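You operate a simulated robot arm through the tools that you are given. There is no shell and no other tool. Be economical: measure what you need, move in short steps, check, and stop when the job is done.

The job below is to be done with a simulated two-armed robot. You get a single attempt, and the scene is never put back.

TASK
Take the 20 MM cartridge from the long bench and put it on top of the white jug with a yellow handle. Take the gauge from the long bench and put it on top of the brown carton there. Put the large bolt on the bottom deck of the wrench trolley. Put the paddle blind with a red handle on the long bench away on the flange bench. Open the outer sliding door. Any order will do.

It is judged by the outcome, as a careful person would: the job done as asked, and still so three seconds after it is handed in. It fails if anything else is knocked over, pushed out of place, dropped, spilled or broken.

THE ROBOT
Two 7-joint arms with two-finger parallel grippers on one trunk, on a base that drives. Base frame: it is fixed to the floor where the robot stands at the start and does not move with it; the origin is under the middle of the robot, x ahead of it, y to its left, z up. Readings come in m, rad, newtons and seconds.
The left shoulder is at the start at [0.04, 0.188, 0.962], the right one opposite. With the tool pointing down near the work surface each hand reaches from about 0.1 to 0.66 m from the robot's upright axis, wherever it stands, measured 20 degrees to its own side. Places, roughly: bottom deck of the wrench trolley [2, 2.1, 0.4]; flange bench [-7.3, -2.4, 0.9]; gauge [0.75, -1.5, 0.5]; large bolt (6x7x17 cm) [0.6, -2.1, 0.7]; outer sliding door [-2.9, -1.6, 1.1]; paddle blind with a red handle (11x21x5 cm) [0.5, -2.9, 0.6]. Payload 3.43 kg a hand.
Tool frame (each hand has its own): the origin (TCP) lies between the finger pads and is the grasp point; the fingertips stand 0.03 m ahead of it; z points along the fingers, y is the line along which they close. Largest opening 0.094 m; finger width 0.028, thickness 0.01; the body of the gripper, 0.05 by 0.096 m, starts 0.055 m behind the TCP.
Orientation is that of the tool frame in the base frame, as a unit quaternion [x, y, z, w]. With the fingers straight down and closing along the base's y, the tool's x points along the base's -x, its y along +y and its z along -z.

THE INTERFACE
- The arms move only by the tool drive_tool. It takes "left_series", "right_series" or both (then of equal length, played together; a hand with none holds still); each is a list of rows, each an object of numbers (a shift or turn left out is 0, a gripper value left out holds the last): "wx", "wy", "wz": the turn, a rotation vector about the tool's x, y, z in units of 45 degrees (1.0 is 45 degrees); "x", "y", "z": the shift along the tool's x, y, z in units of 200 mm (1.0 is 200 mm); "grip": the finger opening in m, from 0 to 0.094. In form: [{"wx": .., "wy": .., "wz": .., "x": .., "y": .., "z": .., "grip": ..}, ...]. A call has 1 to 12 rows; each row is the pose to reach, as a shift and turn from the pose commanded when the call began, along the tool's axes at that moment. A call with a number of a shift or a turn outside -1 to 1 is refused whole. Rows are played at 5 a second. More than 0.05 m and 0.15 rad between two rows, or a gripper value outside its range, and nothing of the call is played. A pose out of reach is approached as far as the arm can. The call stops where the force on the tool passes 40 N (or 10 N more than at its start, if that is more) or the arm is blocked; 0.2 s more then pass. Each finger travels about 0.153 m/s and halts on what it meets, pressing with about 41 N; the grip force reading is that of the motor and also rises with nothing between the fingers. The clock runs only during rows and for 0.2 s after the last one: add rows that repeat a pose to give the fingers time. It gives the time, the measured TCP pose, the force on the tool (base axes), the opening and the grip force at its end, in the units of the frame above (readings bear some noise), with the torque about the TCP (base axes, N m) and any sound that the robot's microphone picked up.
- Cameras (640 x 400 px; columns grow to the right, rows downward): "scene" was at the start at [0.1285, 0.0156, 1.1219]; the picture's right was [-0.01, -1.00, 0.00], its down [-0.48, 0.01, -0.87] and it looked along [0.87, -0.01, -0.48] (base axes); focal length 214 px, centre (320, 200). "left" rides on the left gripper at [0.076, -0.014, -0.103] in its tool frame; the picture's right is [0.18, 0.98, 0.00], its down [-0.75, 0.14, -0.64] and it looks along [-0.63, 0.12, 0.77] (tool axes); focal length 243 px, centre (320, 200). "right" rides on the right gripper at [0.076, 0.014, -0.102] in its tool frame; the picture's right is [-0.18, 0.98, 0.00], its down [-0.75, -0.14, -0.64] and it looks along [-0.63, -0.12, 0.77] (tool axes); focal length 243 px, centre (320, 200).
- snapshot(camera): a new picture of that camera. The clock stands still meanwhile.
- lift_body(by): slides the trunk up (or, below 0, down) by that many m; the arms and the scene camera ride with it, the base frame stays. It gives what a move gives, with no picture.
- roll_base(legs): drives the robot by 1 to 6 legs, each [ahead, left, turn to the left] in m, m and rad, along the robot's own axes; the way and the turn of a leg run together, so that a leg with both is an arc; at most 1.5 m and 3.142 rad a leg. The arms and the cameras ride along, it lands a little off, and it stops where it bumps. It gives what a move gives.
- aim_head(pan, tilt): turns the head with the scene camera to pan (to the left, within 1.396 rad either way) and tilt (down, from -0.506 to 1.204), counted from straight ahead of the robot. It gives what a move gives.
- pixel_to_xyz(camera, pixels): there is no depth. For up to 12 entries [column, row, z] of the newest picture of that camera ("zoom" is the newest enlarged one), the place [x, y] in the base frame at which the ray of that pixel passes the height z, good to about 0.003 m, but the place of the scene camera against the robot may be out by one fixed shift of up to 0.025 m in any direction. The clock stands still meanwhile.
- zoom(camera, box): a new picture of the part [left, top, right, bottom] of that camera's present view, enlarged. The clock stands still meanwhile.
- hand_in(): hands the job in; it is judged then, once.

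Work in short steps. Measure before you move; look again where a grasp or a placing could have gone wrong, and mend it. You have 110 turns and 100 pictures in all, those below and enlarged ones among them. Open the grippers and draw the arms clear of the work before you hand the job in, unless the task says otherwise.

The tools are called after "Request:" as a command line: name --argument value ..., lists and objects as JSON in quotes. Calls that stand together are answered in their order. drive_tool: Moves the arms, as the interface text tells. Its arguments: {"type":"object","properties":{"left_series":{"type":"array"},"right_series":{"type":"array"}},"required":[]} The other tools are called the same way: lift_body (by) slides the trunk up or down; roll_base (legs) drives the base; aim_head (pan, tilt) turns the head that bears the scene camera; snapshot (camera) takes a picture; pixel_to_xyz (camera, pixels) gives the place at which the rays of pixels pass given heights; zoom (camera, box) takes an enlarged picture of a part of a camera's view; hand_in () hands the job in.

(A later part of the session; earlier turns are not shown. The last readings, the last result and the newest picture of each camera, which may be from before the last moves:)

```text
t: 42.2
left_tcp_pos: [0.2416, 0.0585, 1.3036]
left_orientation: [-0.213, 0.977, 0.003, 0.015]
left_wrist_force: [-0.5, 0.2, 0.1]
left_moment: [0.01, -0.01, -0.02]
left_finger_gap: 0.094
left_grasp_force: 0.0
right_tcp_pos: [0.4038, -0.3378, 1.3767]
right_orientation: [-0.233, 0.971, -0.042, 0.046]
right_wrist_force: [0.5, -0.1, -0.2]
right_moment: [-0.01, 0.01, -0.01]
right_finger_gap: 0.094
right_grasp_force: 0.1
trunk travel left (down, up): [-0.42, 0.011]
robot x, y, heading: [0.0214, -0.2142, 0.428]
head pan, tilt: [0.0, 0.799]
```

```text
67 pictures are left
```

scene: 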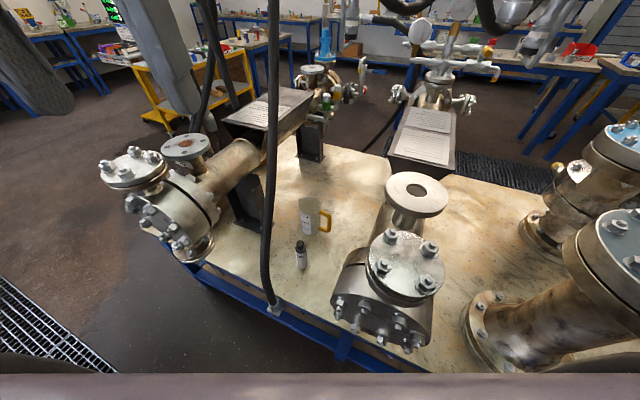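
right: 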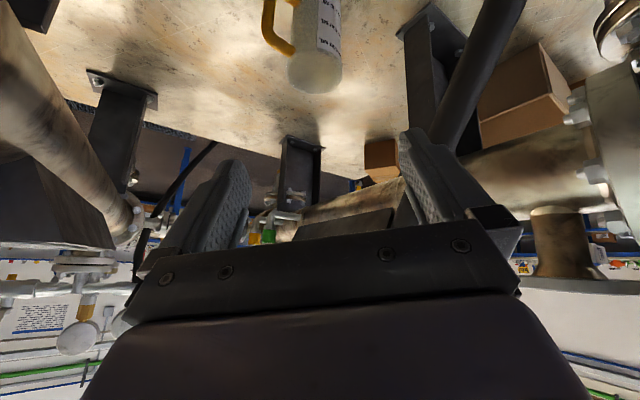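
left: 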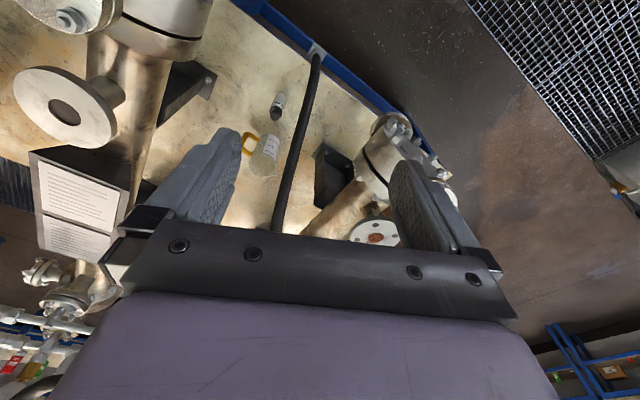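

There is a clear corridor between the right vessel and the cable. I lower the left hand into it, yawing and leaning it 30° as it goes.

Request:
drive_tool --left_series '[{"x": -0.04, "y": -0.08, "z": 0.14, "wx": -0.013, "wy": -0.1, "wz": -0.05}, {"x": -0.08, "y": -0.16, "z": 0.28, "wx": -0.026, "wy": -0.2, "wz": -0.1}, {"x": -0.12, "y": -0.24, "z": 0.42, "wx": -0.039, "wy": -0.3, "wz": -0.15}, {"x": -0.15, "y": -0.32, "z": 0.57, "wx": -0.052, "wy": -0.39, "wz": -0.2}, {"x": -0.19, "y": -0.39, "z": 0.71, "wx": -0.065, "wy": -0.48, "wz": -0.24}, {"x": -0.23, "y": -0.44, "z": 0.85, "wx": -0.078, "wy": -0.57, "wz": -0.29}, {"x": -0.26, "y": -0.49, "z": 1.0, "wx": -0.09, "wy": -0.664, "wz": -0.335}, {"x": -0.26, "y": -0.49, "z": 1.0, "wx": -0.09, "wy": -0.664, "wz": -0.335}]'

Request:
snapshot --camera "scene"

Request:
snapshot --camera "left"

```text
t: 44.0
left_tcp_pos: [0.3349, -0.0018, 1.1052]
left_orientation: [-0.331, 0.903, 0.089, 0.259]
left_wrist_force: [0.0, 0.6, 0.9]
left_moment: [-0.04, 0.0, 0.02]
left_finger_gap: 0.094
left_grasp_force: 0.2
right_tcp_pos: [0.4038, -0.3372, 1.3783]
right_orientation: [-0.234, 0.97, -0.042, 0.045]
right_wrist_force: [-0.3, -0.2, -0.1]
right_moment: [-0.01, 0.0, -0.01]
right_finger_gap: 0.0941
right_grasp_force: 0.1
trunk travel left (down, up): [-0.42, 0.011]
robot x, y, heading: [0.0257, -0.2161, 0.429]
head pan, tilt: [0.0, 0.799]
```

```text
66 pictures are left
```

scene: 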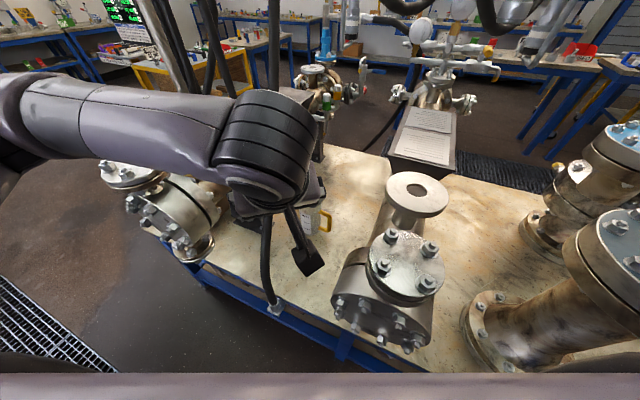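

```text
65 pictures are left
```

left: 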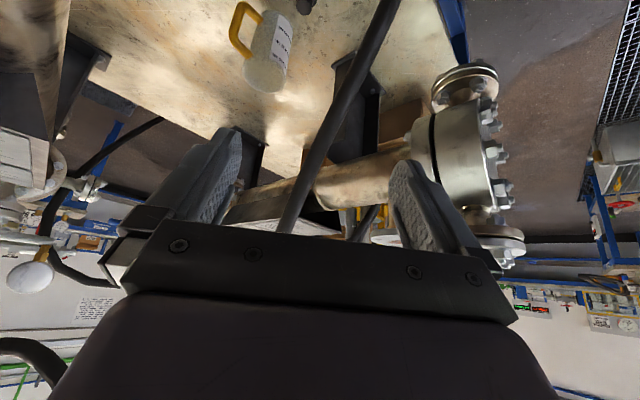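

The left elbow stays over free space. I continue down toward the pre-grasp point.

Request:
drive_tool --left_series '[{"x": 0.05, "y": -0.02, "z": 0.16}, {"x": 0.1, "y": -0.04, "z": 0.32}, {"x": 0.15, "y": -0.06, "z": 0.48}, {"x": 0.2, "y": -0.08, "z": 0.64}, {"x": 0.25, "y": -0.1, "z": 0.8}, {"x": 0.3, "y": -0.11, "z": 0.94}, {"x": 0.3, "y": -0.11, "z": 0.94}]'

Request:
snapshot --camera "left"

Request:
snapshot --camera "scene"

```text
t: 45.6
left_tcp_pos: [0.389, 0.0088, 0.9136]
left_orientation: [-0.331, 0.903, 0.089, 0.26]
left_wrist_force: [0.6, 0.2, 1.0]
left_moment: [0.02, -0.02, 0.05]
left_finger_gap: 0.0939
left_grasp_force: 0.1
right_tcp_pos: [0.4038, -0.3372, 1.3773]
right_orientation: [-0.233, 0.971, -0.042, 0.046]
right_wrist_force: [0.6, -1.3, -0.5]
right_moment: [-0.01, 0.01, -0.01]
right_finger_gap: 0.094
right_grasp_force: 0.0
trunk travel left (down, up): [-0.42, 0.011]
robot x, y, heading: [0.0227, -0.215, 0.423]
head pan, tilt: [0.0, 0.799]
```

```text
64 pictures are left
```

left: 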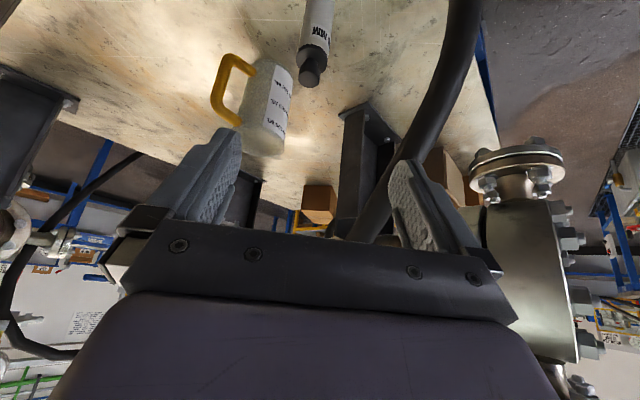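

```text
63 pictures are left
```

scene: 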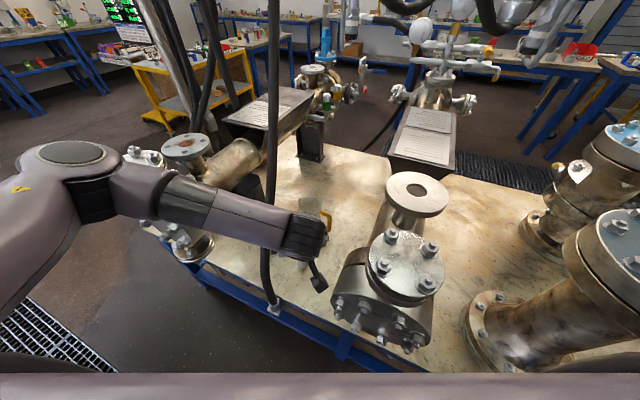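

The cartridge top is at (311,75) in the left view, and the jug is in sight as well. I remeasure before the last approach.

Request:
pixel_to_xyz --camera "left" --pixels '[[309, 78, 0.74], [309, 78, 0.73], [318, 10, 0.63], [314, 45, 0.69], [262, 140, 0.74], [290, 70, 0.66]]'

Request:
zoom --camera "left" --box '[200, 0, 360, 170]'

```text
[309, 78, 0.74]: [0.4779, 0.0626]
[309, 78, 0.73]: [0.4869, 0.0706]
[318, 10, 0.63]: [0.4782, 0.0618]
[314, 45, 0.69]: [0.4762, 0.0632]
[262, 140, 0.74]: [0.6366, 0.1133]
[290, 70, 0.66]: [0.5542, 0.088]
```

```text
2.35 times, centred on (280, 85) of left
```

zoom: 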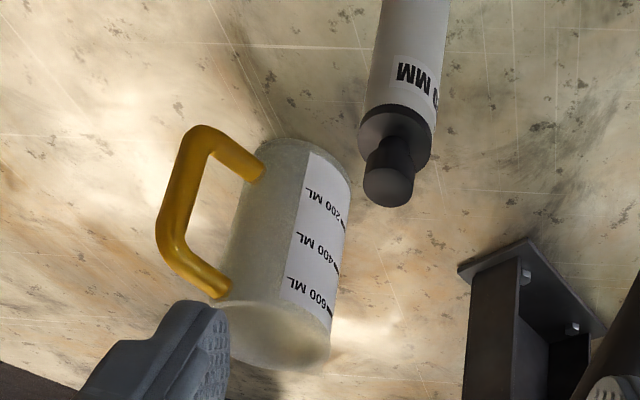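

The cartridge axis is confirmed at (0.478,0.0625). I go to the pre-grasp point with a further 12° lean so the palm clears the cap.

Request:
drive_tool --left_series '[{"x": 0.07, "y": -0.015, "z": 0.15, "wy": -0.06}, {"x": 0.14, "y": -0.03, "z": 0.3, "wy": -0.12}, {"x": 0.21, "y": -0.04, "z": 0.45, "wy": -0.18}, {"x": 0.28, "y": -0.05, "z": 0.6, "wy": -0.24}, {"x": 0.35, "y": -0.065, "z": 0.745, "wy": -0.27}, {"x": 0.35, "y": -0.065, "z": 0.745, "wy": -0.27}]'

Request:
snapshot --camera "left"

Request:
snapshot --camera "scene"

```text
t: 47.0
left_tcp_pos: [0.4111, 0.0062, 0.7513]
left_orientation: [-0.319, 0.87, 0.123, 0.354]
left_wrist_force: [-0.4, 0.4, 0.4]
left_moment: [0.02, 0.01, -0.02]
left_finger_gap: 0.0941
left_grasp_force: 0.1
right_tcp_pos: [0.4036, -0.3377, 1.3777]
right_orientation: [-0.232, 0.971, -0.042, 0.047]
right_wrist_force: [0.6, -0.8, -0.3]
right_moment: [-0.02, -0.01, -0.02]
right_finger_gap: 0.0941
right_grasp_force: 0.0
trunk travel left (down, up): [-0.42, 0.011]
robot x, y, heading: [0.0232, -0.2131, 0.426]
head pan, tilt: [0.0, 0.799]
```

```text
61 pictures are left
```

left: 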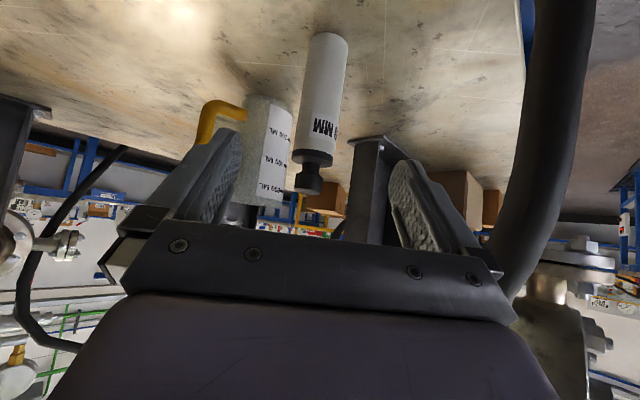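

```text
60 pictures are left
```

scene: 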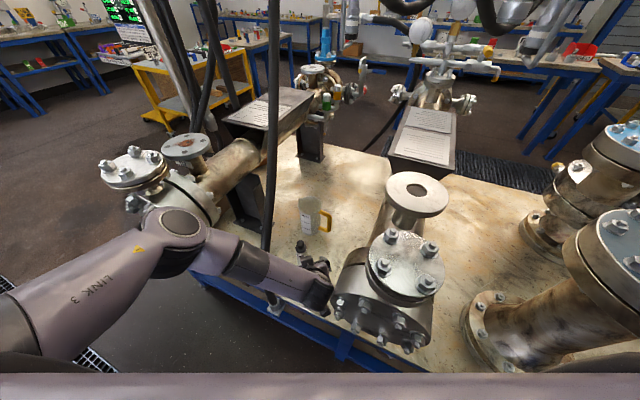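

The pads line up with the cartridge. I advance 0.122 m along the fingers and close.

Request:
drive_tool --left_series '[{"x": 0.0, "z": 0.15}, {"x": -0.01, "z": 0.3}, {"x": -0.01, "z": 0.45}, {"x": -0.015, "z": 0.61}, {"x": -0.015, "z": 0.61}, {"x": -0.015, "z": 0.61, "grip": 0.05}, {"x": -0.015, "z": 0.61, "grip": 0.02}, {"x": -0.015, "z": 0.61, "grip": 0.0}, {"x": -0.015, "z": 0.61, "grip": 0.0}]'

Request:
snapshot --camera "left"

```text
t: 49.0
left_tcp_pos: [0.4793, 0.0618, 0.6632]
left_orientation: [-0.319, 0.871, 0.122, 0.353]
left_wrist_force: [0.4, 0.0, -0.7]
left_moment: [-0.02, 0.01, -0.04]
left_finger_gap: 0.0404
left_grasp_force: 41.2
right_tcp_pos: [0.4039, -0.3377, 1.3769]
right_orientation: [-0.233, 0.971, -0.042, 0.046]
right_wrist_force: [-0.5, 0.5, 0.0]
right_moment: [0.04, 0.0, 0.01]
right_finger_gap: 0.0939
right_grasp_force: 0.1
trunk travel left (down, up): [-0.42, 0.011]
robot x, y, heading: [0.0213, -0.2152, 0.425]
head pan, tilt: [0.0, 0.799]
```

```text
59 pictures are left
```

left: 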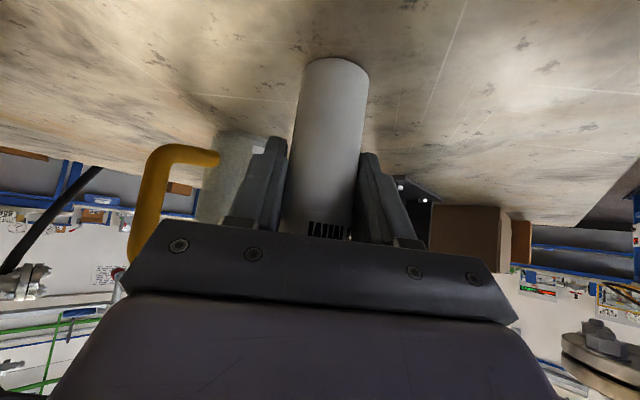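

Gripped at 40 mm. I lift straight up 0.2 m and look.

Request:
drive_tool --left_series '[{"x": -0.1, "z": -0.1}, {"x": -0.21, "z": -0.22}, {"x": -0.35, "z": -0.36}, {"x": -0.49, "z": -0.5}, {"x": -0.62, "z": -0.64}, {"x": -0.694, "z": -0.717}, {"x": -0.694, "z": -0.717}]'

Request:
snapshot --camera "left"

Request:
snapshot --camera "scene"

```text
t: 50.6
left_tcp_pos: [0.4782, 0.0658, 0.8699]
left_orientation: [-0.32, 0.871, 0.123, 0.353]
left_wrist_force: [0.9, 0.5, -1.4]
left_moment: [-0.01, -0.01, -0.01]
left_finger_gap: 0.0407
left_grasp_force: 41.0
right_tcp_pos: [0.4038, -0.337, 1.3768]
right_orientation: [-0.233, 0.971, -0.042, 0.045]
right_wrist_force: [-0.1, -0.2, 0.4]
right_moment: [-0.03, -0.01, 0.02]
right_finger_gap: 0.0937
right_grasp_force: 0.0
trunk travel left (down, up): [-0.42, 0.011]
robot x, y, heading: [0.023, -0.2159, 0.424]
head pan, tilt: [0.0, 0.799]
```

```text
58 pictures are left
```

left: 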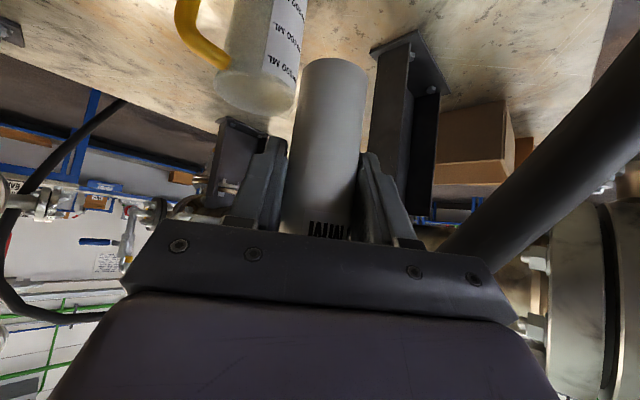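

```text
57 pictures are left
```

scene: 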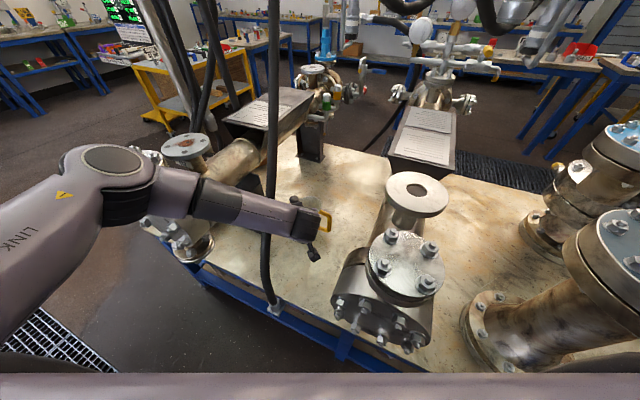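

I check how the cable passes the left forearm.

Request:
zoom --camera "scene" --box '[190, 120, 360, 330]'

```text
1.90 times, centred on (275, 225) of scene
```

zoom: 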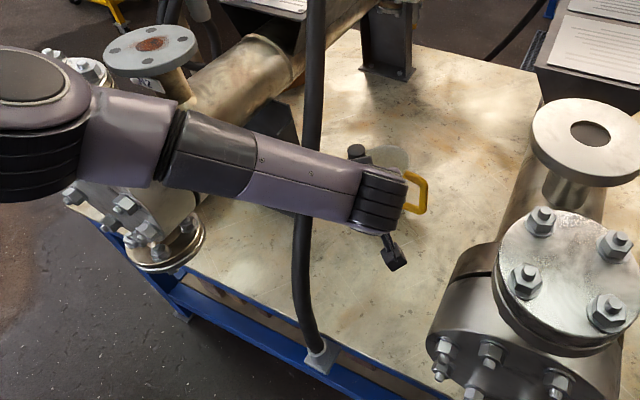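

The forearm is on the robot's side of the cable. Before moving forward I need the cable's place, so I measure it in both views at several heights.

Request:
pixel_to_xyz --camera "left" --pixels '[[615, 90, 0.75], [615, 90, 0.8], [615, 90, 0.85], [560, 170, 0.85], [560, 170, 0.9], [560, 170, 0.95], [500, 220, 0.95], [500, 220, 1.0]]'

Request:
pixel_to_xyz --camera "scene" --pixels '[[275, 308, 0.6], [267, 265, 0.75], [267, 265, 0.8], [267, 265, 0.85], [269, 170, 1.0], [269, 170, 1.1], [272, 100, 1.1], [272, 100, 1.2], [272, 100, 1.15]]'

```text
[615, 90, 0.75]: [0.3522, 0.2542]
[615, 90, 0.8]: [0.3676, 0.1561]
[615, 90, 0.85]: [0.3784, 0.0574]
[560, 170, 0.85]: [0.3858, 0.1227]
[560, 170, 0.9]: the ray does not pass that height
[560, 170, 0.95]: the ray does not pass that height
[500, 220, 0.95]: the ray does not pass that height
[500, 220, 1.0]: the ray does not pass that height
```

```text
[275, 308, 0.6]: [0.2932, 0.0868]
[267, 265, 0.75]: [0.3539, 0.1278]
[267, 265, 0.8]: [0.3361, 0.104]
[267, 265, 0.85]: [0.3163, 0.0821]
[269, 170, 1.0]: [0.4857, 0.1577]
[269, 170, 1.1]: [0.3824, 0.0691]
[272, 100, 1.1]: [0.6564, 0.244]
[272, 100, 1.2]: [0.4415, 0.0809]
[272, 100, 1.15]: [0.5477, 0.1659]
```

The cable runs about (0.375,0.118,0.83) → (0.465,0.14,1.02) → (0.54,0.16,1.15). Reaching forward from here would press the forearm on it, so I raise the cartridge high and then bring the robot further right with less turn.

Request:
drive_tool --left_series '[{"x": -0.12, "z": -0.12}, {"x": -0.24, "z": -0.25}, {"x": -0.36, "z": -0.37}, {"x": -0.48, "z": -0.5}, {"x": -0.6, "z": -0.62}, {"x": -0.72, "z": -0.75}, {"x": -0.84, "z": -0.87}, {"x": -0.96, "z": -0.99}, {"x": -0.96, "z": -0.99}]'

Request:
drive_tool --left_series '[{"x": -0.12, "z": -0.12}, {"x": -0.2, "z": -0.25}, {"x": -0.24, "z": -0.37}, {"x": -0.24, "z": -0.37}]'

Request:
snapshot --camera "scene"

```text
t: 52.6
left_tcp_pos: [0.4796, 0.0664, 1.1408]
left_orientation: [-0.32, 0.87, 0.123, 0.353]
left_wrist_force: [0.3, 0.1, -0.4]
left_moment: [0.03, 0.02, -0.01]
left_finger_gap: 0.0401
left_grasp_force: 40.9
right_tcp_pos: [0.4027, -0.3369, 1.3772]
right_orientation: [-0.233, 0.97, -0.042, 0.046]
right_wrist_force: [0.1, 0.1, 0.5]
right_moment: [-0.02, 0.03, 0.01]
right_finger_gap: 0.094
right_grasp_force: 0.0
trunk travel left (down, up): [-0.42, 0.011]
robot x, y, heading: [0.0178, -0.2126, 0.427]
head pan, tilt: [0.0, 0.799]
```

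```text
t: 53.6
left_tcp_pos: [0.465, 0.0552, 1.2253]
left_orientation: [-0.32, 0.871, 0.124, 0.353]
left_wrist_force: [-0.8, -0.2, 0.3]
left_moment: [0.0, 0.0, -0.02]
left_finger_gap: 0.0401
left_grasp_force: 40.8
right_tcp_pos: [0.4037, -0.3377, 1.3781]
right_orientation: [-0.233, 0.971, -0.042, 0.045]
right_wrist_force: [0.3, 0.4, 0.0]
right_moment: [0.02, 0.0, 0.0]
right_finger_gap: 0.0939
right_grasp_force: 0.1
trunk travel left (down, up): [-0.42, 0.011]
robot x, y, heading: [0.0225, -0.2129, 0.427]
head pan, tilt: [0.0, 0.799]
```

```text
55 pictures are left
```

scene: 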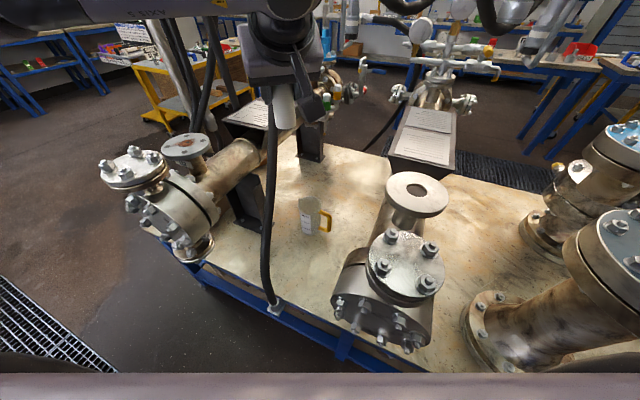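

The cartridge hangs at 1.225, above everything. I shift the base right by 0.09 m and turn it to heading 0.1.

Request:
roll_base --legs '[[-0.036, -0.079, 0], [0, 0, -0.327]]'

Request:
aim_head --pan 0.25 --tilt 0.8

Request:
snapshot --camera "scene"

Request:
snapshot --camera "left"

```text
t: 55.8
left_tcp_pos: [0.5275, -0.1911, 1.2264]
left_orientation: [-0.172, 0.912, 0.063, 0.368]
left_wrist_force: [-0.3, 0.0, 0.1]
left_moment: [0.01, 0.0, 0.03]
left_finger_gap: 0.04
left_grasp_force: 40.8
right_tcp_pos: [0.343, -0.5434, 1.3774]
right_orientation: [-0.071, 0.996, -0.049, 0.038]
right_wrist_force: [0.2, -0.6, -0.1]
right_moment: [0.02, -0.04, 0.03]
right_finger_gap: 0.0941
right_grasp_force: 0.1
trunk travel left (down, up): [-0.42, 0.011]
robot x, y, heading: [0.0198, -0.3046, 0.096]
head pan, tilt: [0.0, 0.799]
```

```text
t: 56.5
left_tcp_pos: [0.5288, -0.191, 1.2264]
left_orientation: [-0.172, 0.912, 0.063, 0.368]
left_wrist_force: [0.0, -0.7, -0.9]
left_moment: [0.03, 0.0, -0.01]
left_finger_gap: 0.04
left_grasp_force: 40.9
right_tcp_pos: [0.3437, -0.5423, 1.3771]
right_orientation: [-0.071, 0.996, -0.048, 0.038]
right_wrist_force: [0.0, 0.0, -0.6]
right_moment: [0.04, 0.02, 0.02]
right_finger_gap: 0.094
right_grasp_force: 0.1
trunk travel left (down, up): [-0.42, 0.011]
robot x, y, heading: [0.0198, -0.3054, 0.099]
head pan, tilt: [0.25, 0.799]
```

```text
54 pictures are left
```

scene: 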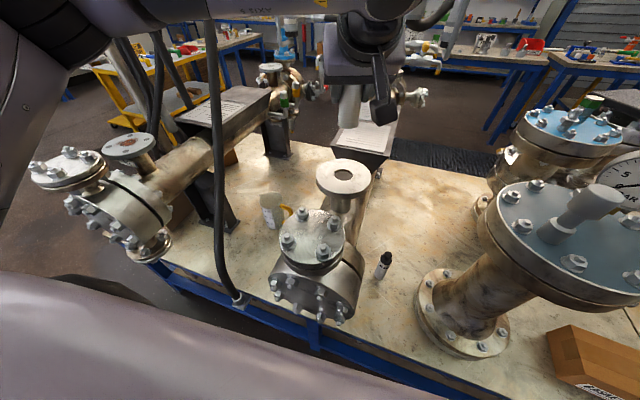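

```text
53 pictures are left
```

left: 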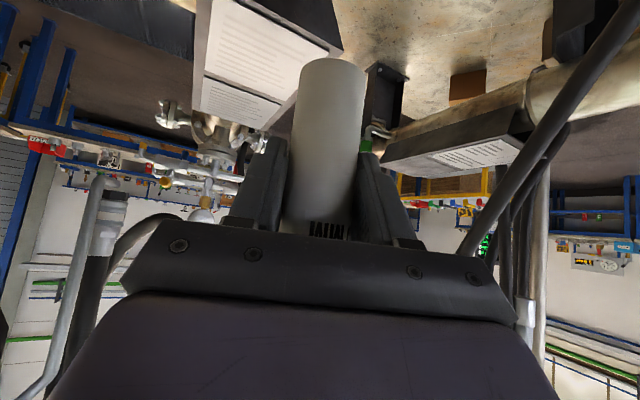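

The way over is clear. I swing the hand left and down to a point right of the jug, turning 15° about the vertical so the cartridge stays upright.

Request:
drive_tool --left_series '[{"x": 0.005, "y": 0.12, "z": 0.14, "wx": -0.033, "wz": -0.034}, {"x": 0.01, "y": 0.24, "z": 0.28, "wx": -0.066, "wz": -0.069}, {"x": 0.015, "y": 0.36, "z": 0.43, "wx": -0.1, "wz": -0.103}, {"x": 0.02, "y": 0.48, "z": 0.57, "wx": -0.132, "wz": -0.138}, {"x": 0.025, "y": 0.6, "z": 0.71, "wx": -0.165, "wz": -0.172}, {"x": 0.03, "y": 0.73, "z": 0.85, "wx": -0.198, "wz": -0.206}, {"x": 0.035, "y": 0.85, "z": 0.99, "wx": -0.231, "wz": -0.241}, {"x": 0.035, "y": 0.85, "z": 0.99, "wx": -0.231, "wz": -0.241}]'

Request:
snapshot --camera "left"

Request:
snapshot --camera "scene"

```text
t: 58.3
left_tcp_pos: [0.5913, 0.0114, 1.079]
left_orientation: [-0.291, 0.881, 0.111, 0.356]
left_wrist_force: [0.5, 0.7, -0.8]
left_moment: [0.01, 0.0, 0.03]
left_finger_gap: 0.0401
left_grasp_force: 40.9
right_tcp_pos: [0.3436, -0.5436, 1.3771]
right_orientation: [-0.07, 0.996, -0.049, 0.038]
right_wrist_force: [-0.2, -0.7, -0.5]
right_moment: [-0.02, 0.01, 0.0]
right_finger_gap: 0.0941
right_grasp_force: 0.1
trunk travel left (down, up): [-0.42, 0.011]
robot x, y, heading: [0.0202, -0.3027, 0.098]
head pan, tilt: [0.25, 0.799]
```

```text
52 pictures are left
```

left: 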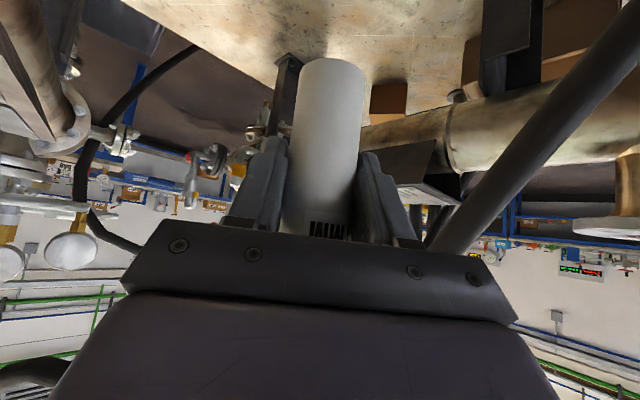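

```text
51 pictures are left
```

scene: 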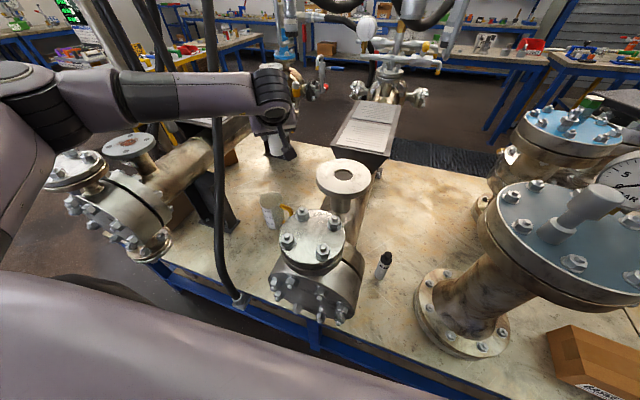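

The hand is right of the jug and the cable is well clear of it. I descend in a short step to (0.63,0.07,0.95) and look again.

Request:
drive_tool --left_series '[{"x": 0.05, "y": 0.025, "z": 0.15}, {"x": 0.1, "y": 0.05, "z": 0.3}, {"x": 0.15, "y": 0.075, "z": 0.45}, {"x": 0.2, "y": 0.1, "z": 0.6}, {"x": 0.23, "y": 0.115, "z": 0.695}, {"x": 0.23, "y": 0.115, "z": 0.695}]'

Request:
snapshot --camera "scene"

Request:
snapshot --camera "left"

```text
t: 59.7
left_tcp_pos: [0.6295, 0.0677, 0.9447]
left_orientation: [-0.291, 0.881, 0.111, 0.356]
left_wrist_force: [0.2, -0.3, -0.5]
left_moment: [-0.01, 0.01, 0.02]
left_finger_gap: 0.0401
left_grasp_force: 41.1
right_tcp_pos: [0.3428, -0.5427, 1.3785]
right_orientation: [-0.072, 0.995, -0.049, 0.039]
right_wrist_force: [0.5, 0.0, -0.3]
right_moment: [0.01, 0.01, 0.01]
right_finger_gap: 0.0939
right_grasp_force: 0.0
trunk travel left (down, up): [-0.42, 0.011]
robot x, y, heading: [0.023, -0.3028, 0.095]
head pan, tilt: [0.25, 0.799]
```

```text
50 pictures are left
```

scene: 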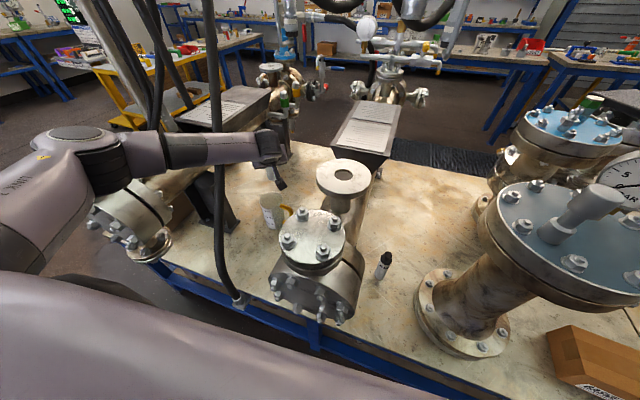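

```text
49 pictures are left
```

left: 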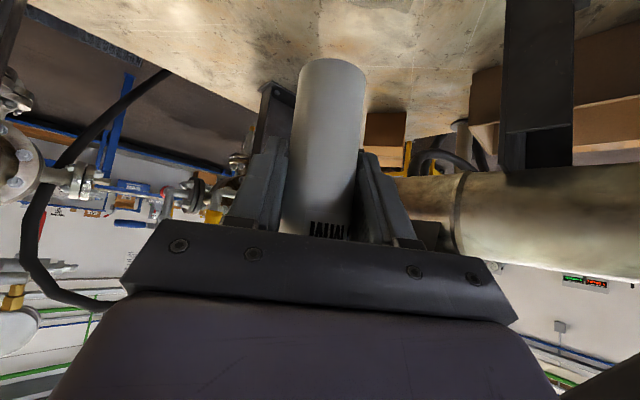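

Request:
zoom --camera "scene" --box '[130, 90, 330, 250]'

Request:
pixel_to_xyz --camera "scene" --pixels '[[271, 200, 0.74], [273, 224, 0.6], [215, 130, 1.05], [215, 130, 1.0], [215, 175, 1.0], [215, 175, 0.95], [215, 150, 1.1], [215, 150, 1.05]]'

```text
2.50 times, centred on (230, 170) of scene
```

zoom: 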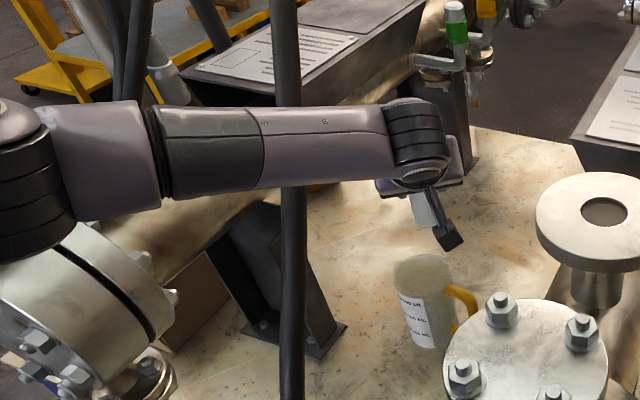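

```text
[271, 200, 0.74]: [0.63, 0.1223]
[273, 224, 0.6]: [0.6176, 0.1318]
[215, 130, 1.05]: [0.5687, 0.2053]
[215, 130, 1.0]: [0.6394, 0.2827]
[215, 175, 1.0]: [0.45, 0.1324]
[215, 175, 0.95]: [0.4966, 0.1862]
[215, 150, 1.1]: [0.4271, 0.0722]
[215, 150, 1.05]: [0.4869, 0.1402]
```

The forearm is about 0.1 m from the cable and will stay so, and the jug centre is about (0.640,0.114). I move above it with the cartridge's base at about 0.81.

Request:
drive_tool --left_series '[{"x": 0.03, "y": 0.04, "z": 0.1}, {"x": 0.065, "y": 0.08, "z": 0.19}, {"x": 0.1, "y": 0.12, "z": 0.29}, {"x": 0.13, "y": 0.155, "z": 0.375}, {"x": 0.13, "y": 0.155, "z": 0.375}]'

Request:
zoom --camera "scene" --box '[170, 110, 330, 250]'

Request:
snapshot --camera "left"

```text
t: 60.9
left_tcp_pos: [0.6385, 0.1123, 0.8725]
left_orientation: [-0.29, 0.882, 0.111, 0.355]
left_wrist_force: [-0.5, -0.2, 0.3]
left_moment: [-0.02, 0.01, -0.01]
left_finger_gap: 0.0404
left_grasp_force: 41.3
right_tcp_pos: [0.344, -0.5429, 1.377]
right_orientation: [-0.072, 0.995, -0.049, 0.039]
right_wrist_force: [-0.7, 0.4, -0.5]
right_moment: [-0.02, 0.0, -0.01]
right_finger_gap: 0.0939
right_grasp_force: 0.0
trunk travel left (down, up): [-0.42, 0.011]
robot x, y, heading: [0.0186, -0.3032, 0.095]
head pan, tilt: [0.25, 0.799]
```

```text
2.86 times, centred on (250, 180) of scene
```

zoom: 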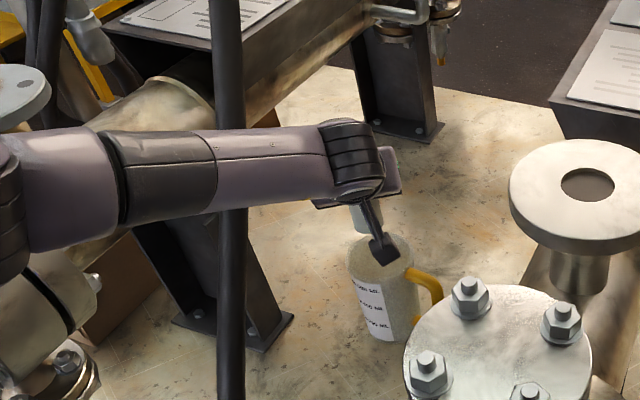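

```text
46 pictures are left
```

left: 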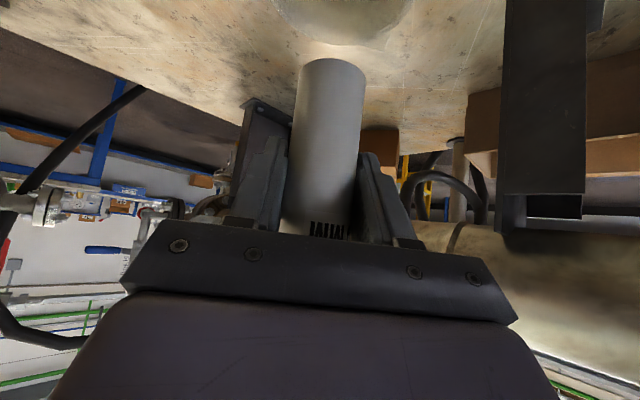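

The jug rim shows at the top of the left view (lowest point near (345,46), sides at (278,5) and (413,5)). I measure it at rim height.

Request:
zoom --camera "left" --box '[250, 0, 440, 110]'

Request:
pixel_to_xyz --camera "left" --pixels '[[345, 46, 0.74], [279, 4, 0.74], [412, 2, 0.74], [300, 30, 0.74], [395, 30, 0.74]]'

```text
3.37 times, centred on (345, 55) of left
```

zoom: 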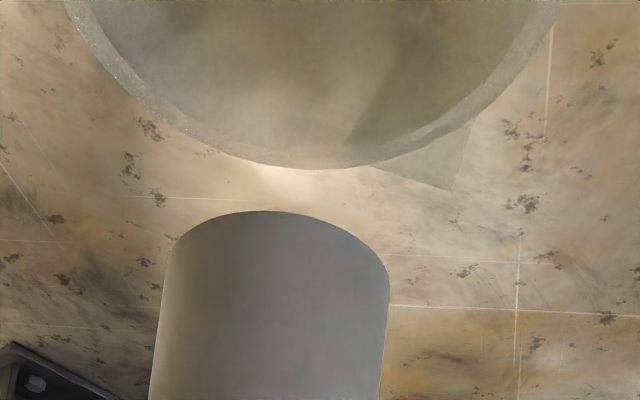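

```text
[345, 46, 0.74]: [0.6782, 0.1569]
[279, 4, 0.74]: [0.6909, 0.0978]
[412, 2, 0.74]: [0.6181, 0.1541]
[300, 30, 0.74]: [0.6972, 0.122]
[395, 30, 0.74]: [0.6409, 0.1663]
```

A circle fit puts the jug's rim centre at (0.648,0.118) with radius 48 mm. I correct by 8/5 mm and lower to just above the expected contact height.

Request:
drive_tool --left_series '[{"x": -0.03, "z": 0.03}, {"x": 0.04, "z": 0.1}, {"x": 0.11, "z": 0.18}, {"x": 0.18, "z": 0.255}, {"x": 0.18, "z": 0.255}]'

Request:
zoom --camera "scene" --box '[210, 130, 320, 240]'

Request:
zoom --camera "left" --box '[220, 0, 440, 130]'

```text
t: 62.1
left_tcp_pos: [0.6445, 0.1184, 0.8128]
left_orientation: [-0.291, 0.88, 0.112, 0.357]
left_wrist_force: [-2.1, -0.7, 9.9]
left_moment: [0.19, 0.1, 0.04]
left_finger_gap: 0.0404
left_grasp_force: 41.1
right_tcp_pos: [0.3429, -0.5433, 1.3775]
right_orientation: [-0.071, 0.995, -0.049, 0.04]
right_wrist_force: [-0.8, -1.1, 0.2]
right_moment: [0.01, 0.0, 0.02]
right_finger_gap: 0.0938
right_grasp_force: 0.0
trunk travel left (down, up): [-0.42, 0.011]
robot x, y, heading: [0.0204, -0.3068, 0.095]
head pan, tilt: [0.25, 0.799]
```

```text
3.64 times, centred on (265, 185) of scene
```

zoom: 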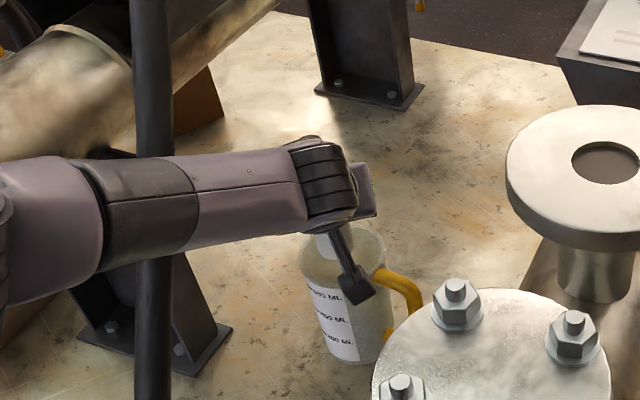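

```text
2.91 times, centred on (330, 65) of left
```

zoom: 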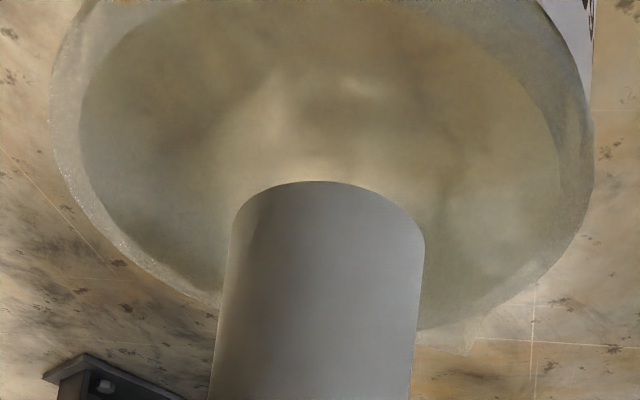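

There is contact at TCP z 0.813 with 10 N, so the jug has a firm top. I check that the cartridge is centred on it before letting go.

Request:
pixel_to_xyz --camera "zoom" --pixels '[[325, 182, 0.748], [230, 225, 0.748], [425, 240, 0.748], [215, 303, 0.748], [420, 328, 0.748], [52, 110, 0.748], [594, 150, 0.748], [130, 255, 0.748], [545, 255, 0.748]]'

```text
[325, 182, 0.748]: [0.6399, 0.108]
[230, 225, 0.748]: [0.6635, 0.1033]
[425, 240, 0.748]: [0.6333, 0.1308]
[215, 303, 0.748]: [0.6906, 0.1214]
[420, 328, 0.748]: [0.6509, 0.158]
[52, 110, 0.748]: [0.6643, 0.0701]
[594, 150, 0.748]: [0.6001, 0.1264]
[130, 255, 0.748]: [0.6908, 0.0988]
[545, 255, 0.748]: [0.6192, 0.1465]
```

The cartridge's base lies fully on the jug top, about 1 cm off centre with a rim margin of more than 1 cm. I ease the fingers open and look.

Request:
drive_tool --left_series '[{"grip": 0.044}, {"grip": 0.048}, {"grip": 0.055}, {"grip": 0.055}]'

Request:
snapshot --camera "left"

```text
t: 63.1
left_tcp_pos: [0.6452, 0.1187, 0.8111]
left_orientation: [-0.29, 0.881, 0.111, 0.355]
left_wrist_force: [-0.6, -0.7, 0.0]
left_moment: [-0.02, -0.01, 0.01]
left_finger_gap: 0.0548
left_grasp_force: 0.0
right_tcp_pos: [0.3432, -0.543, 1.3776]
right_orientation: [-0.072, 0.995, -0.048, 0.039]
right_wrist_force: [-0.4, -0.2, 0.2]
right_moment: [0.02, -0.01, 0.01]
right_finger_gap: 0.094
right_grasp_force: 0.1
trunk travel left (down, up): [-0.42, 0.011]
robot x, y, heading: [0.0228, -0.3041, 0.094]
head pan, tilt: [0.25, 0.799]
```

```text
42 pictures are left
```

left: 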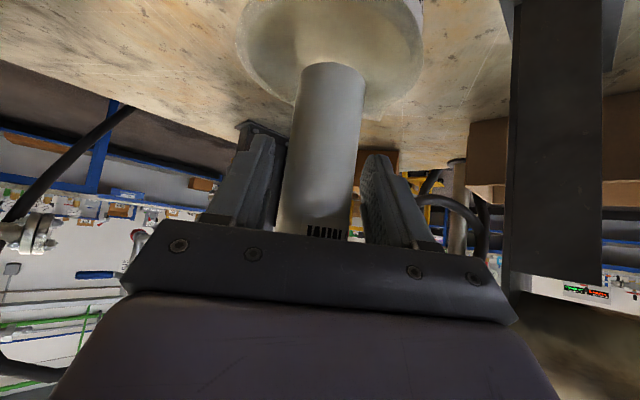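

The cartridge stands on its own. I open fully, draw back along the fingers and then rise.

Request:
drive_tool --left_series '[{"grip": 0.08}, {"grip": 0.08, "z": -0.15}, {"z": -0.35, "grip": 0.08}, {"z": -0.6, "grip": 0.08}, {"z": -0.65, "x": -0.12}, {"z": -0.78, "x": -0.25}, {"z": -0.9, "x": -0.38}, {"z": -1.0, "x": -0.5}]'

Request:
drive_tool --left_series '[{"x": -0.14, "z": -0.12}, {"x": -0.28, "z": -0.25}, {"x": -0.42, "z": -0.37}, {"x": -0.56, "z": -0.5}, {"x": -0.7, "z": -0.62}, {"x": -0.7, "z": -0.75}, {"x": -0.7, "z": -0.85}]'

Request:
aim_head --pan 0.25 --tilt 0.7

Request:
snapshot --camera "scene"

```text
t: 64.9
left_tcp_pos: [0.5905, 0.0793, 1.0247]
left_orientation: [-0.29, 0.882, 0.111, 0.355]
left_wrist_force: [-0.4, -0.6, 0.1]
left_moment: [-0.01, -0.01, 0.0]
left_finger_gap: 0.0803
left_grasp_force: 0.1
right_tcp_pos: [0.3425, -0.5439, 1.3776]
right_orientation: [-0.07, 0.996, -0.049, 0.038]
right_wrist_force: [0.5, -0.3, -0.2]
right_moment: [-0.01, -0.01, -0.02]
right_finger_gap: 0.094
right_grasp_force: 0.0
trunk travel left (down, up): [-0.42, 0.011]
robot x, y, heading: [0.026, -0.3022, 0.095]
head pan, tilt: [0.25, 0.799]
```

```text
t: 66.5
left_tcp_pos: [0.5768, 0.0725, 1.2418]
left_orientation: [-0.29, 0.881, 0.111, 0.356]
left_wrist_force: [-0.1, -0.1, 0.5]
left_moment: [-0.01, 0.02, 0.03]
left_finger_gap: 0.08
left_grasp_force: 0.0
right_tcp_pos: [0.3431, -0.5426, 1.3767]
right_orientation: [-0.071, 0.996, -0.048, 0.038]
right_wrist_force: [-0.6, 0.0, 0.2]
right_moment: [0.02, -0.01, -0.02]
right_finger_gap: 0.0941
right_grasp_force: 0.1
trunk travel left (down, up): [-0.42, 0.011]
robot x, y, heading: [0.0242, -0.3005, 0.095]
head pan, tilt: [0.25, 0.799]
```

```text
t: 67.2
left_tcp_pos: [0.5778, 0.0732, 1.2416]
left_orientation: [-0.29, 0.882, 0.111, 0.355]
left_wrist_force: [-1.0, -0.3, 0.2]
left_moment: [0.0, -0.02, 0.01]
left_finger_gap: 0.08
left_grasp_force: 0.1
right_tcp_pos: [0.3427, -0.5437, 1.3771]
right_orientation: [-0.071, 0.996, -0.049, 0.038]
right_wrist_force: [-0.5, 0.1, -0.4]
right_moment: [0.02, -0.03, 0.0]
right_finger_gap: 0.0943
right_grasp_force: 0.0
trunk travel left (down, up): [-0.42, 0.011]
robot x, y, heading: [0.0241, -0.304, 0.098]
head pan, tilt: [0.25, 0.7]
```

```text
41 pictures are left
```

scene: 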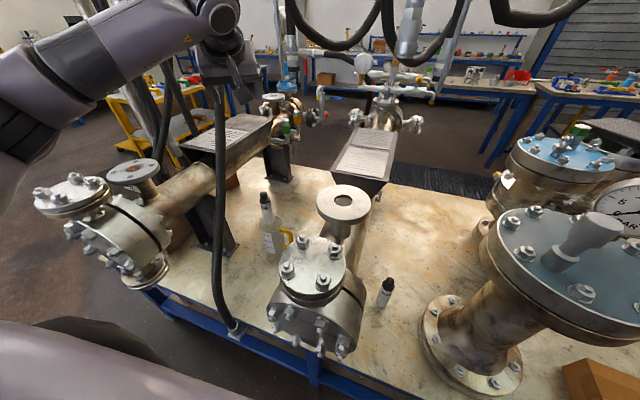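

The cartridge stands on the jug. I back away from the bench and drive right along it to see the gauge, bolt and paddle blind.

Request:
roll_base --legs '[[-0.45, 0, 0], [0, 0, -0.098], [0, -1.0, 0]]'

Request:
drive_tool --left_series '[{"x": 0.1, "z": -0.1, "wy": 0.15}, {"x": 0.1, "z": -0.2, "wy": 0.3}, {"x": 0.1, "z": -0.3, "wy": 0.45}, {"x": 0.1, "z": -0.4, "wy": 0.6}, {"x": 0.1, "z": -0.5, "wy": 0.75}, {"x": 0.1, "z": -0.6, "wy": 0.9}, {"x": 0.1, "z": -0.6, "wy": 0.97}]'

Request:
aim_head --pan -0.25 --tilt 0.5

Request:
snapshot --camera "scene"

```text
t: 75.3
left_tcp_pos: [0.1611, -1.0149, 1.2411]
left_orientation: [-0.261, 0.89, 0.1, 0.359]
left_wrist_force: [-0.7, 0.6, 0.2]
left_moment: [-0.02, 0.02, 0.03]
left_finger_gap: 0.08
left_grasp_force: 0.1
right_tcp_pos: [-0.112, -1.6141, 1.3778]
right_orientation: [-0.039, 0.997, -0.051, 0.037]
right_wrist_force: [1.4, 0.5, 0.1]
right_moment: [0.0, -0.01, -0.01]
right_finger_gap: 0.094
right_grasp_force: 0.0
trunk travel left (down, up): [-0.42, 0.011]
robot x, y, heading: [-0.4132, -1.3557, 0.036]
head pan, tilt: [0.25, 0.7]
```

```text
t: 76.9
left_tcp_pos: [0.0773, -1.0666, 1.3131]
left_orientation: [-0.28, 0.96, -0.006, 0.002]
left_wrist_force: [-0.2, 0.1, 0.4]
left_moment: [-0.02, -0.02, -0.02]
left_finger_gap: 0.0798
left_grasp_force: 0.1
right_tcp_pos: [-0.1112, -1.6143, 1.3764]
right_orientation: [-0.038, 0.997, -0.05, 0.037]
right_wrist_force: [-0.2, 0.0, -0.1]
right_moment: [0.0, -0.03, -0.02]
right_finger_gap: 0.094
right_grasp_force: 0.0
trunk travel left (down, up): [-0.42, 0.011]
robot x, y, heading: [-0.4168, -1.3533, 0.029]
head pan, tilt: [0.25, 0.7]
```

```text
t: 77.8
left_tcp_pos: [0.0785, -1.0654, 1.3139]
left_orientation: [-0.28, 0.96, -0.004, 0.002]
left_wrist_force: [-0.2, 0.4, 0.7]
left_moment: [0.01, 0.01, 0.03]
left_finger_gap: 0.0801
left_grasp_force: 0.0
right_tcp_pos: [-0.1136, -1.6133, 1.3765]
right_orientation: [-0.038, 0.997, -0.05, 0.037]
right_wrist_force: [0.3, 0.8, -1.1]
right_moment: [-0.01, -0.01, -0.01]
right_finger_gap: 0.0937
right_grasp_force: 0.0
trunk travel left (down, up): [-0.42, 0.011]
robot x, y, heading: [-0.4141, -1.3546, 0.029]
head pan, tilt: [-0.25, 0.499]
```

```text
40 pictures are left
```

scene: 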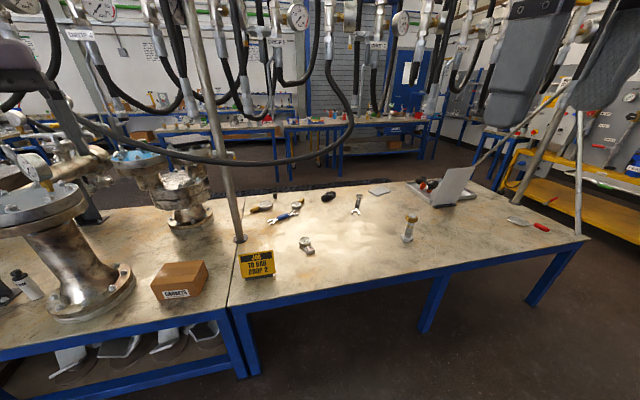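

The gauge is at (306,246), the carton at (180,280), the large bolt at (409,228) and the red-handled blind at (528,223). I measure and enlarge the gauge.

Request:
pixel_to_xyz --camera "scene" --pixels '[[306, 252, 0.6], [306, 240, 0.63], [408, 240, 0.6], [410, 217, 0.74], [515, 220, 0.61], [541, 227, 0.61], [180, 272, 0.69], [175, 299, 0.6], [260, 277, 0.6], [580, 236, 0.6]]'

Request:
zoom --camera "scene" --box '[240, 180, 440, 300]'

Request:
zoom --camera "scene" --box '[100, 220, 300, 340]'

```text
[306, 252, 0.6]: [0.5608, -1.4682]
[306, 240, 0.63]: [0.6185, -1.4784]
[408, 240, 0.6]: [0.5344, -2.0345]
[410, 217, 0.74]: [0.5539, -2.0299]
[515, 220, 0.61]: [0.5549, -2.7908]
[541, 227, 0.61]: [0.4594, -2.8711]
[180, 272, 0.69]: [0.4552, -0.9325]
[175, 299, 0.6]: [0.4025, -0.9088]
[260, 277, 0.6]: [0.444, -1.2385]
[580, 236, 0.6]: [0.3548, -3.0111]
```

```text
3.20 times, centred on (340, 240) of scene
```

zoom: 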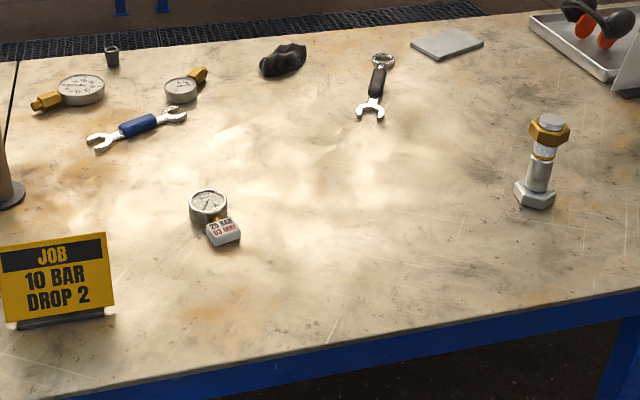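

```text
3.20 times, centred on (200, 280) of scene
```

zoom: 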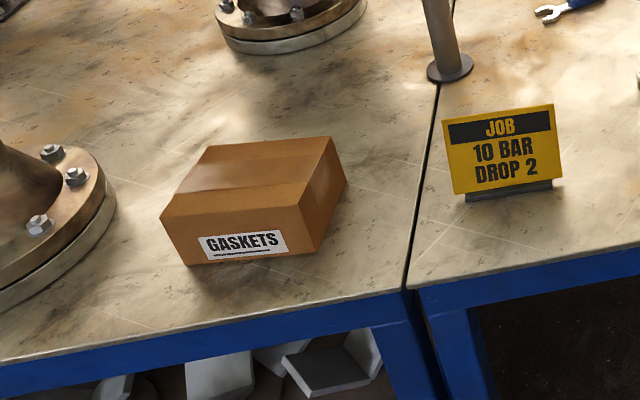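

Three gauges lie on the bench, so I need to tell which one is meant near (0.75,-1.5). I measure all three and enlarge further.

Request:
pixel_to_xyz --camera "scene" --pixels '[[266, 208, 0.61], [253, 212, 0.61], [296, 208, 0.61], [303, 203, 0.61], [305, 245, 0.62], [310, 251, 0.61], [328, 197, 0.61], [357, 205, 0.61]]'

Request:
zoom --camera "scene" --box '[245, 190, 325, 260]'

```text
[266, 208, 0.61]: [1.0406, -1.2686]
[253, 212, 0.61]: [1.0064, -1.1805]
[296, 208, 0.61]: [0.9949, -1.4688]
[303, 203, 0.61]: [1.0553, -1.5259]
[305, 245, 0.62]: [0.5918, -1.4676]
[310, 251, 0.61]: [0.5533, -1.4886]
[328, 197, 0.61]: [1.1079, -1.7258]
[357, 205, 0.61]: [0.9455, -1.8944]
```

```text
5.71 times, centred on (285, 225) of scene
```

zoom: 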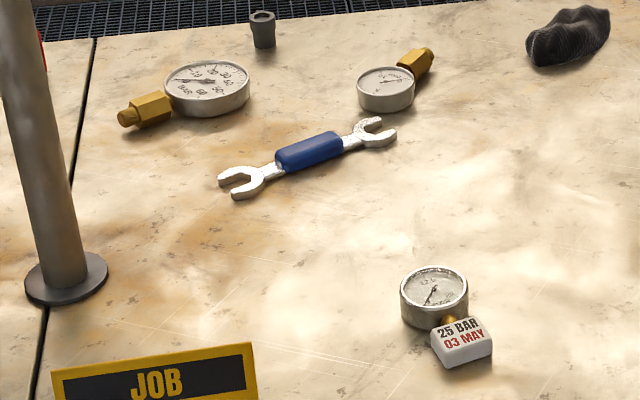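

The tagged gauge (25 BAR, 03 MAY) at about (0.57,-1.47) is the reachable one nearest the given place; the others are at the back. I place the robot before it and lower the trunk for reach.

Request:
roll_base --legs '[[0, -0.25, 0], [0.41, 0, -0.03]]'

Request:
lift_body --by -0.2

Request:
drive_tool --left_series '[{"wz": 0.12}, {"wz": 0.24}, {"wz": 0.36}, {"wz": 0.48}, {"wz": 0.6}, {"wz": 0.72}]'

Request:
snapshot --camera "left"

```text
t: 81.7
left_tcp_pos: [0.498, -1.322, 1.3116]
left_orientation: [-0.264, 0.965, -0.004, 0.002]
left_wrist_force: [0.5, -0.1, -0.5]
left_moment: [0.01, 0.04, -0.03]
left_finger_gap: 0.0799
left_grasp_force: 0.1
right_tcp_pos: [0.2919, -1.8641, 1.3788]
right_orientation: [-0.022, 0.998, -0.051, 0.036]
right_wrist_force: [-0.4, -0.5, -0.5]
right_moment: [-0.02, 0.01, 0.01]
right_finger_gap: 0.0938
right_grasp_force: 0.1
trunk travel left (down, up): [-0.42, 0.011]
robot x, y, heading: [-0.0035, -1.5934, -0.003]
head pan, tilt: [-0.25, 0.499]
```

```text
t: 83.9
left_tcp_pos: [0.4981, -1.3221, 1.1134]
left_orientation: [-0.264, 0.964, -0.006, 0.002]
left_wrist_force: [0.0, -0.1, 0.0]
left_moment: [-0.01, 0.01, -0.03]
left_finger_gap: 0.0802
left_grasp_force: 0.1
right_tcp_pos: [0.2896, -1.8628, 1.1782]
right_orientation: [-0.022, 0.998, -0.05, 0.035]
right_wrist_force: [-0.5, 0.7, -0.4]
right_moment: [0.01, -0.02, -0.01]
right_finger_gap: 0.094
right_grasp_force: 0.1
trunk travel left (down, up): [-0.22, 0.211]
robot x, y, heading: [-0.0027, -1.595, -0.005]
head pan, tilt: [-0.25, 0.499]
```

```text
t: 85.3
left_tcp_pos: [0.4967, -1.3226, 1.1143]
left_orientation: [0.017, 1.0, -0.004, 0.004]
left_wrist_force: [0.2, 0.1, 0.4]
left_moment: [-0.02, -0.01, 0.01]
left_finger_gap: 0.08
left_grasp_force: 0.0
right_tcp_pos: [0.2905, -1.8639, 1.178]
right_orientation: [-0.023, 0.998, -0.05, 0.036]
right_wrist_force: [0.8, 0.1, -0.3]
right_moment: [0.04, 0.0, 0.03]
right_finger_gap: 0.0942
right_grasp_force: 0.0
trunk travel left (down, up): [-0.22, 0.211]
robot x, y, heading: [-0.005, -1.5953, 0.004]
head pan, tilt: [-0.25, 0.499]
```

```text
36 pictures are left
```

left: 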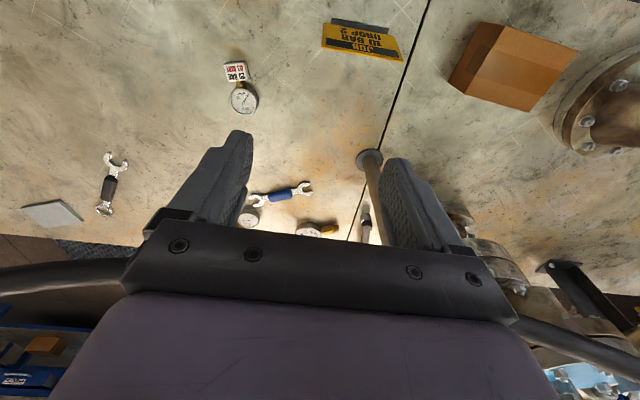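

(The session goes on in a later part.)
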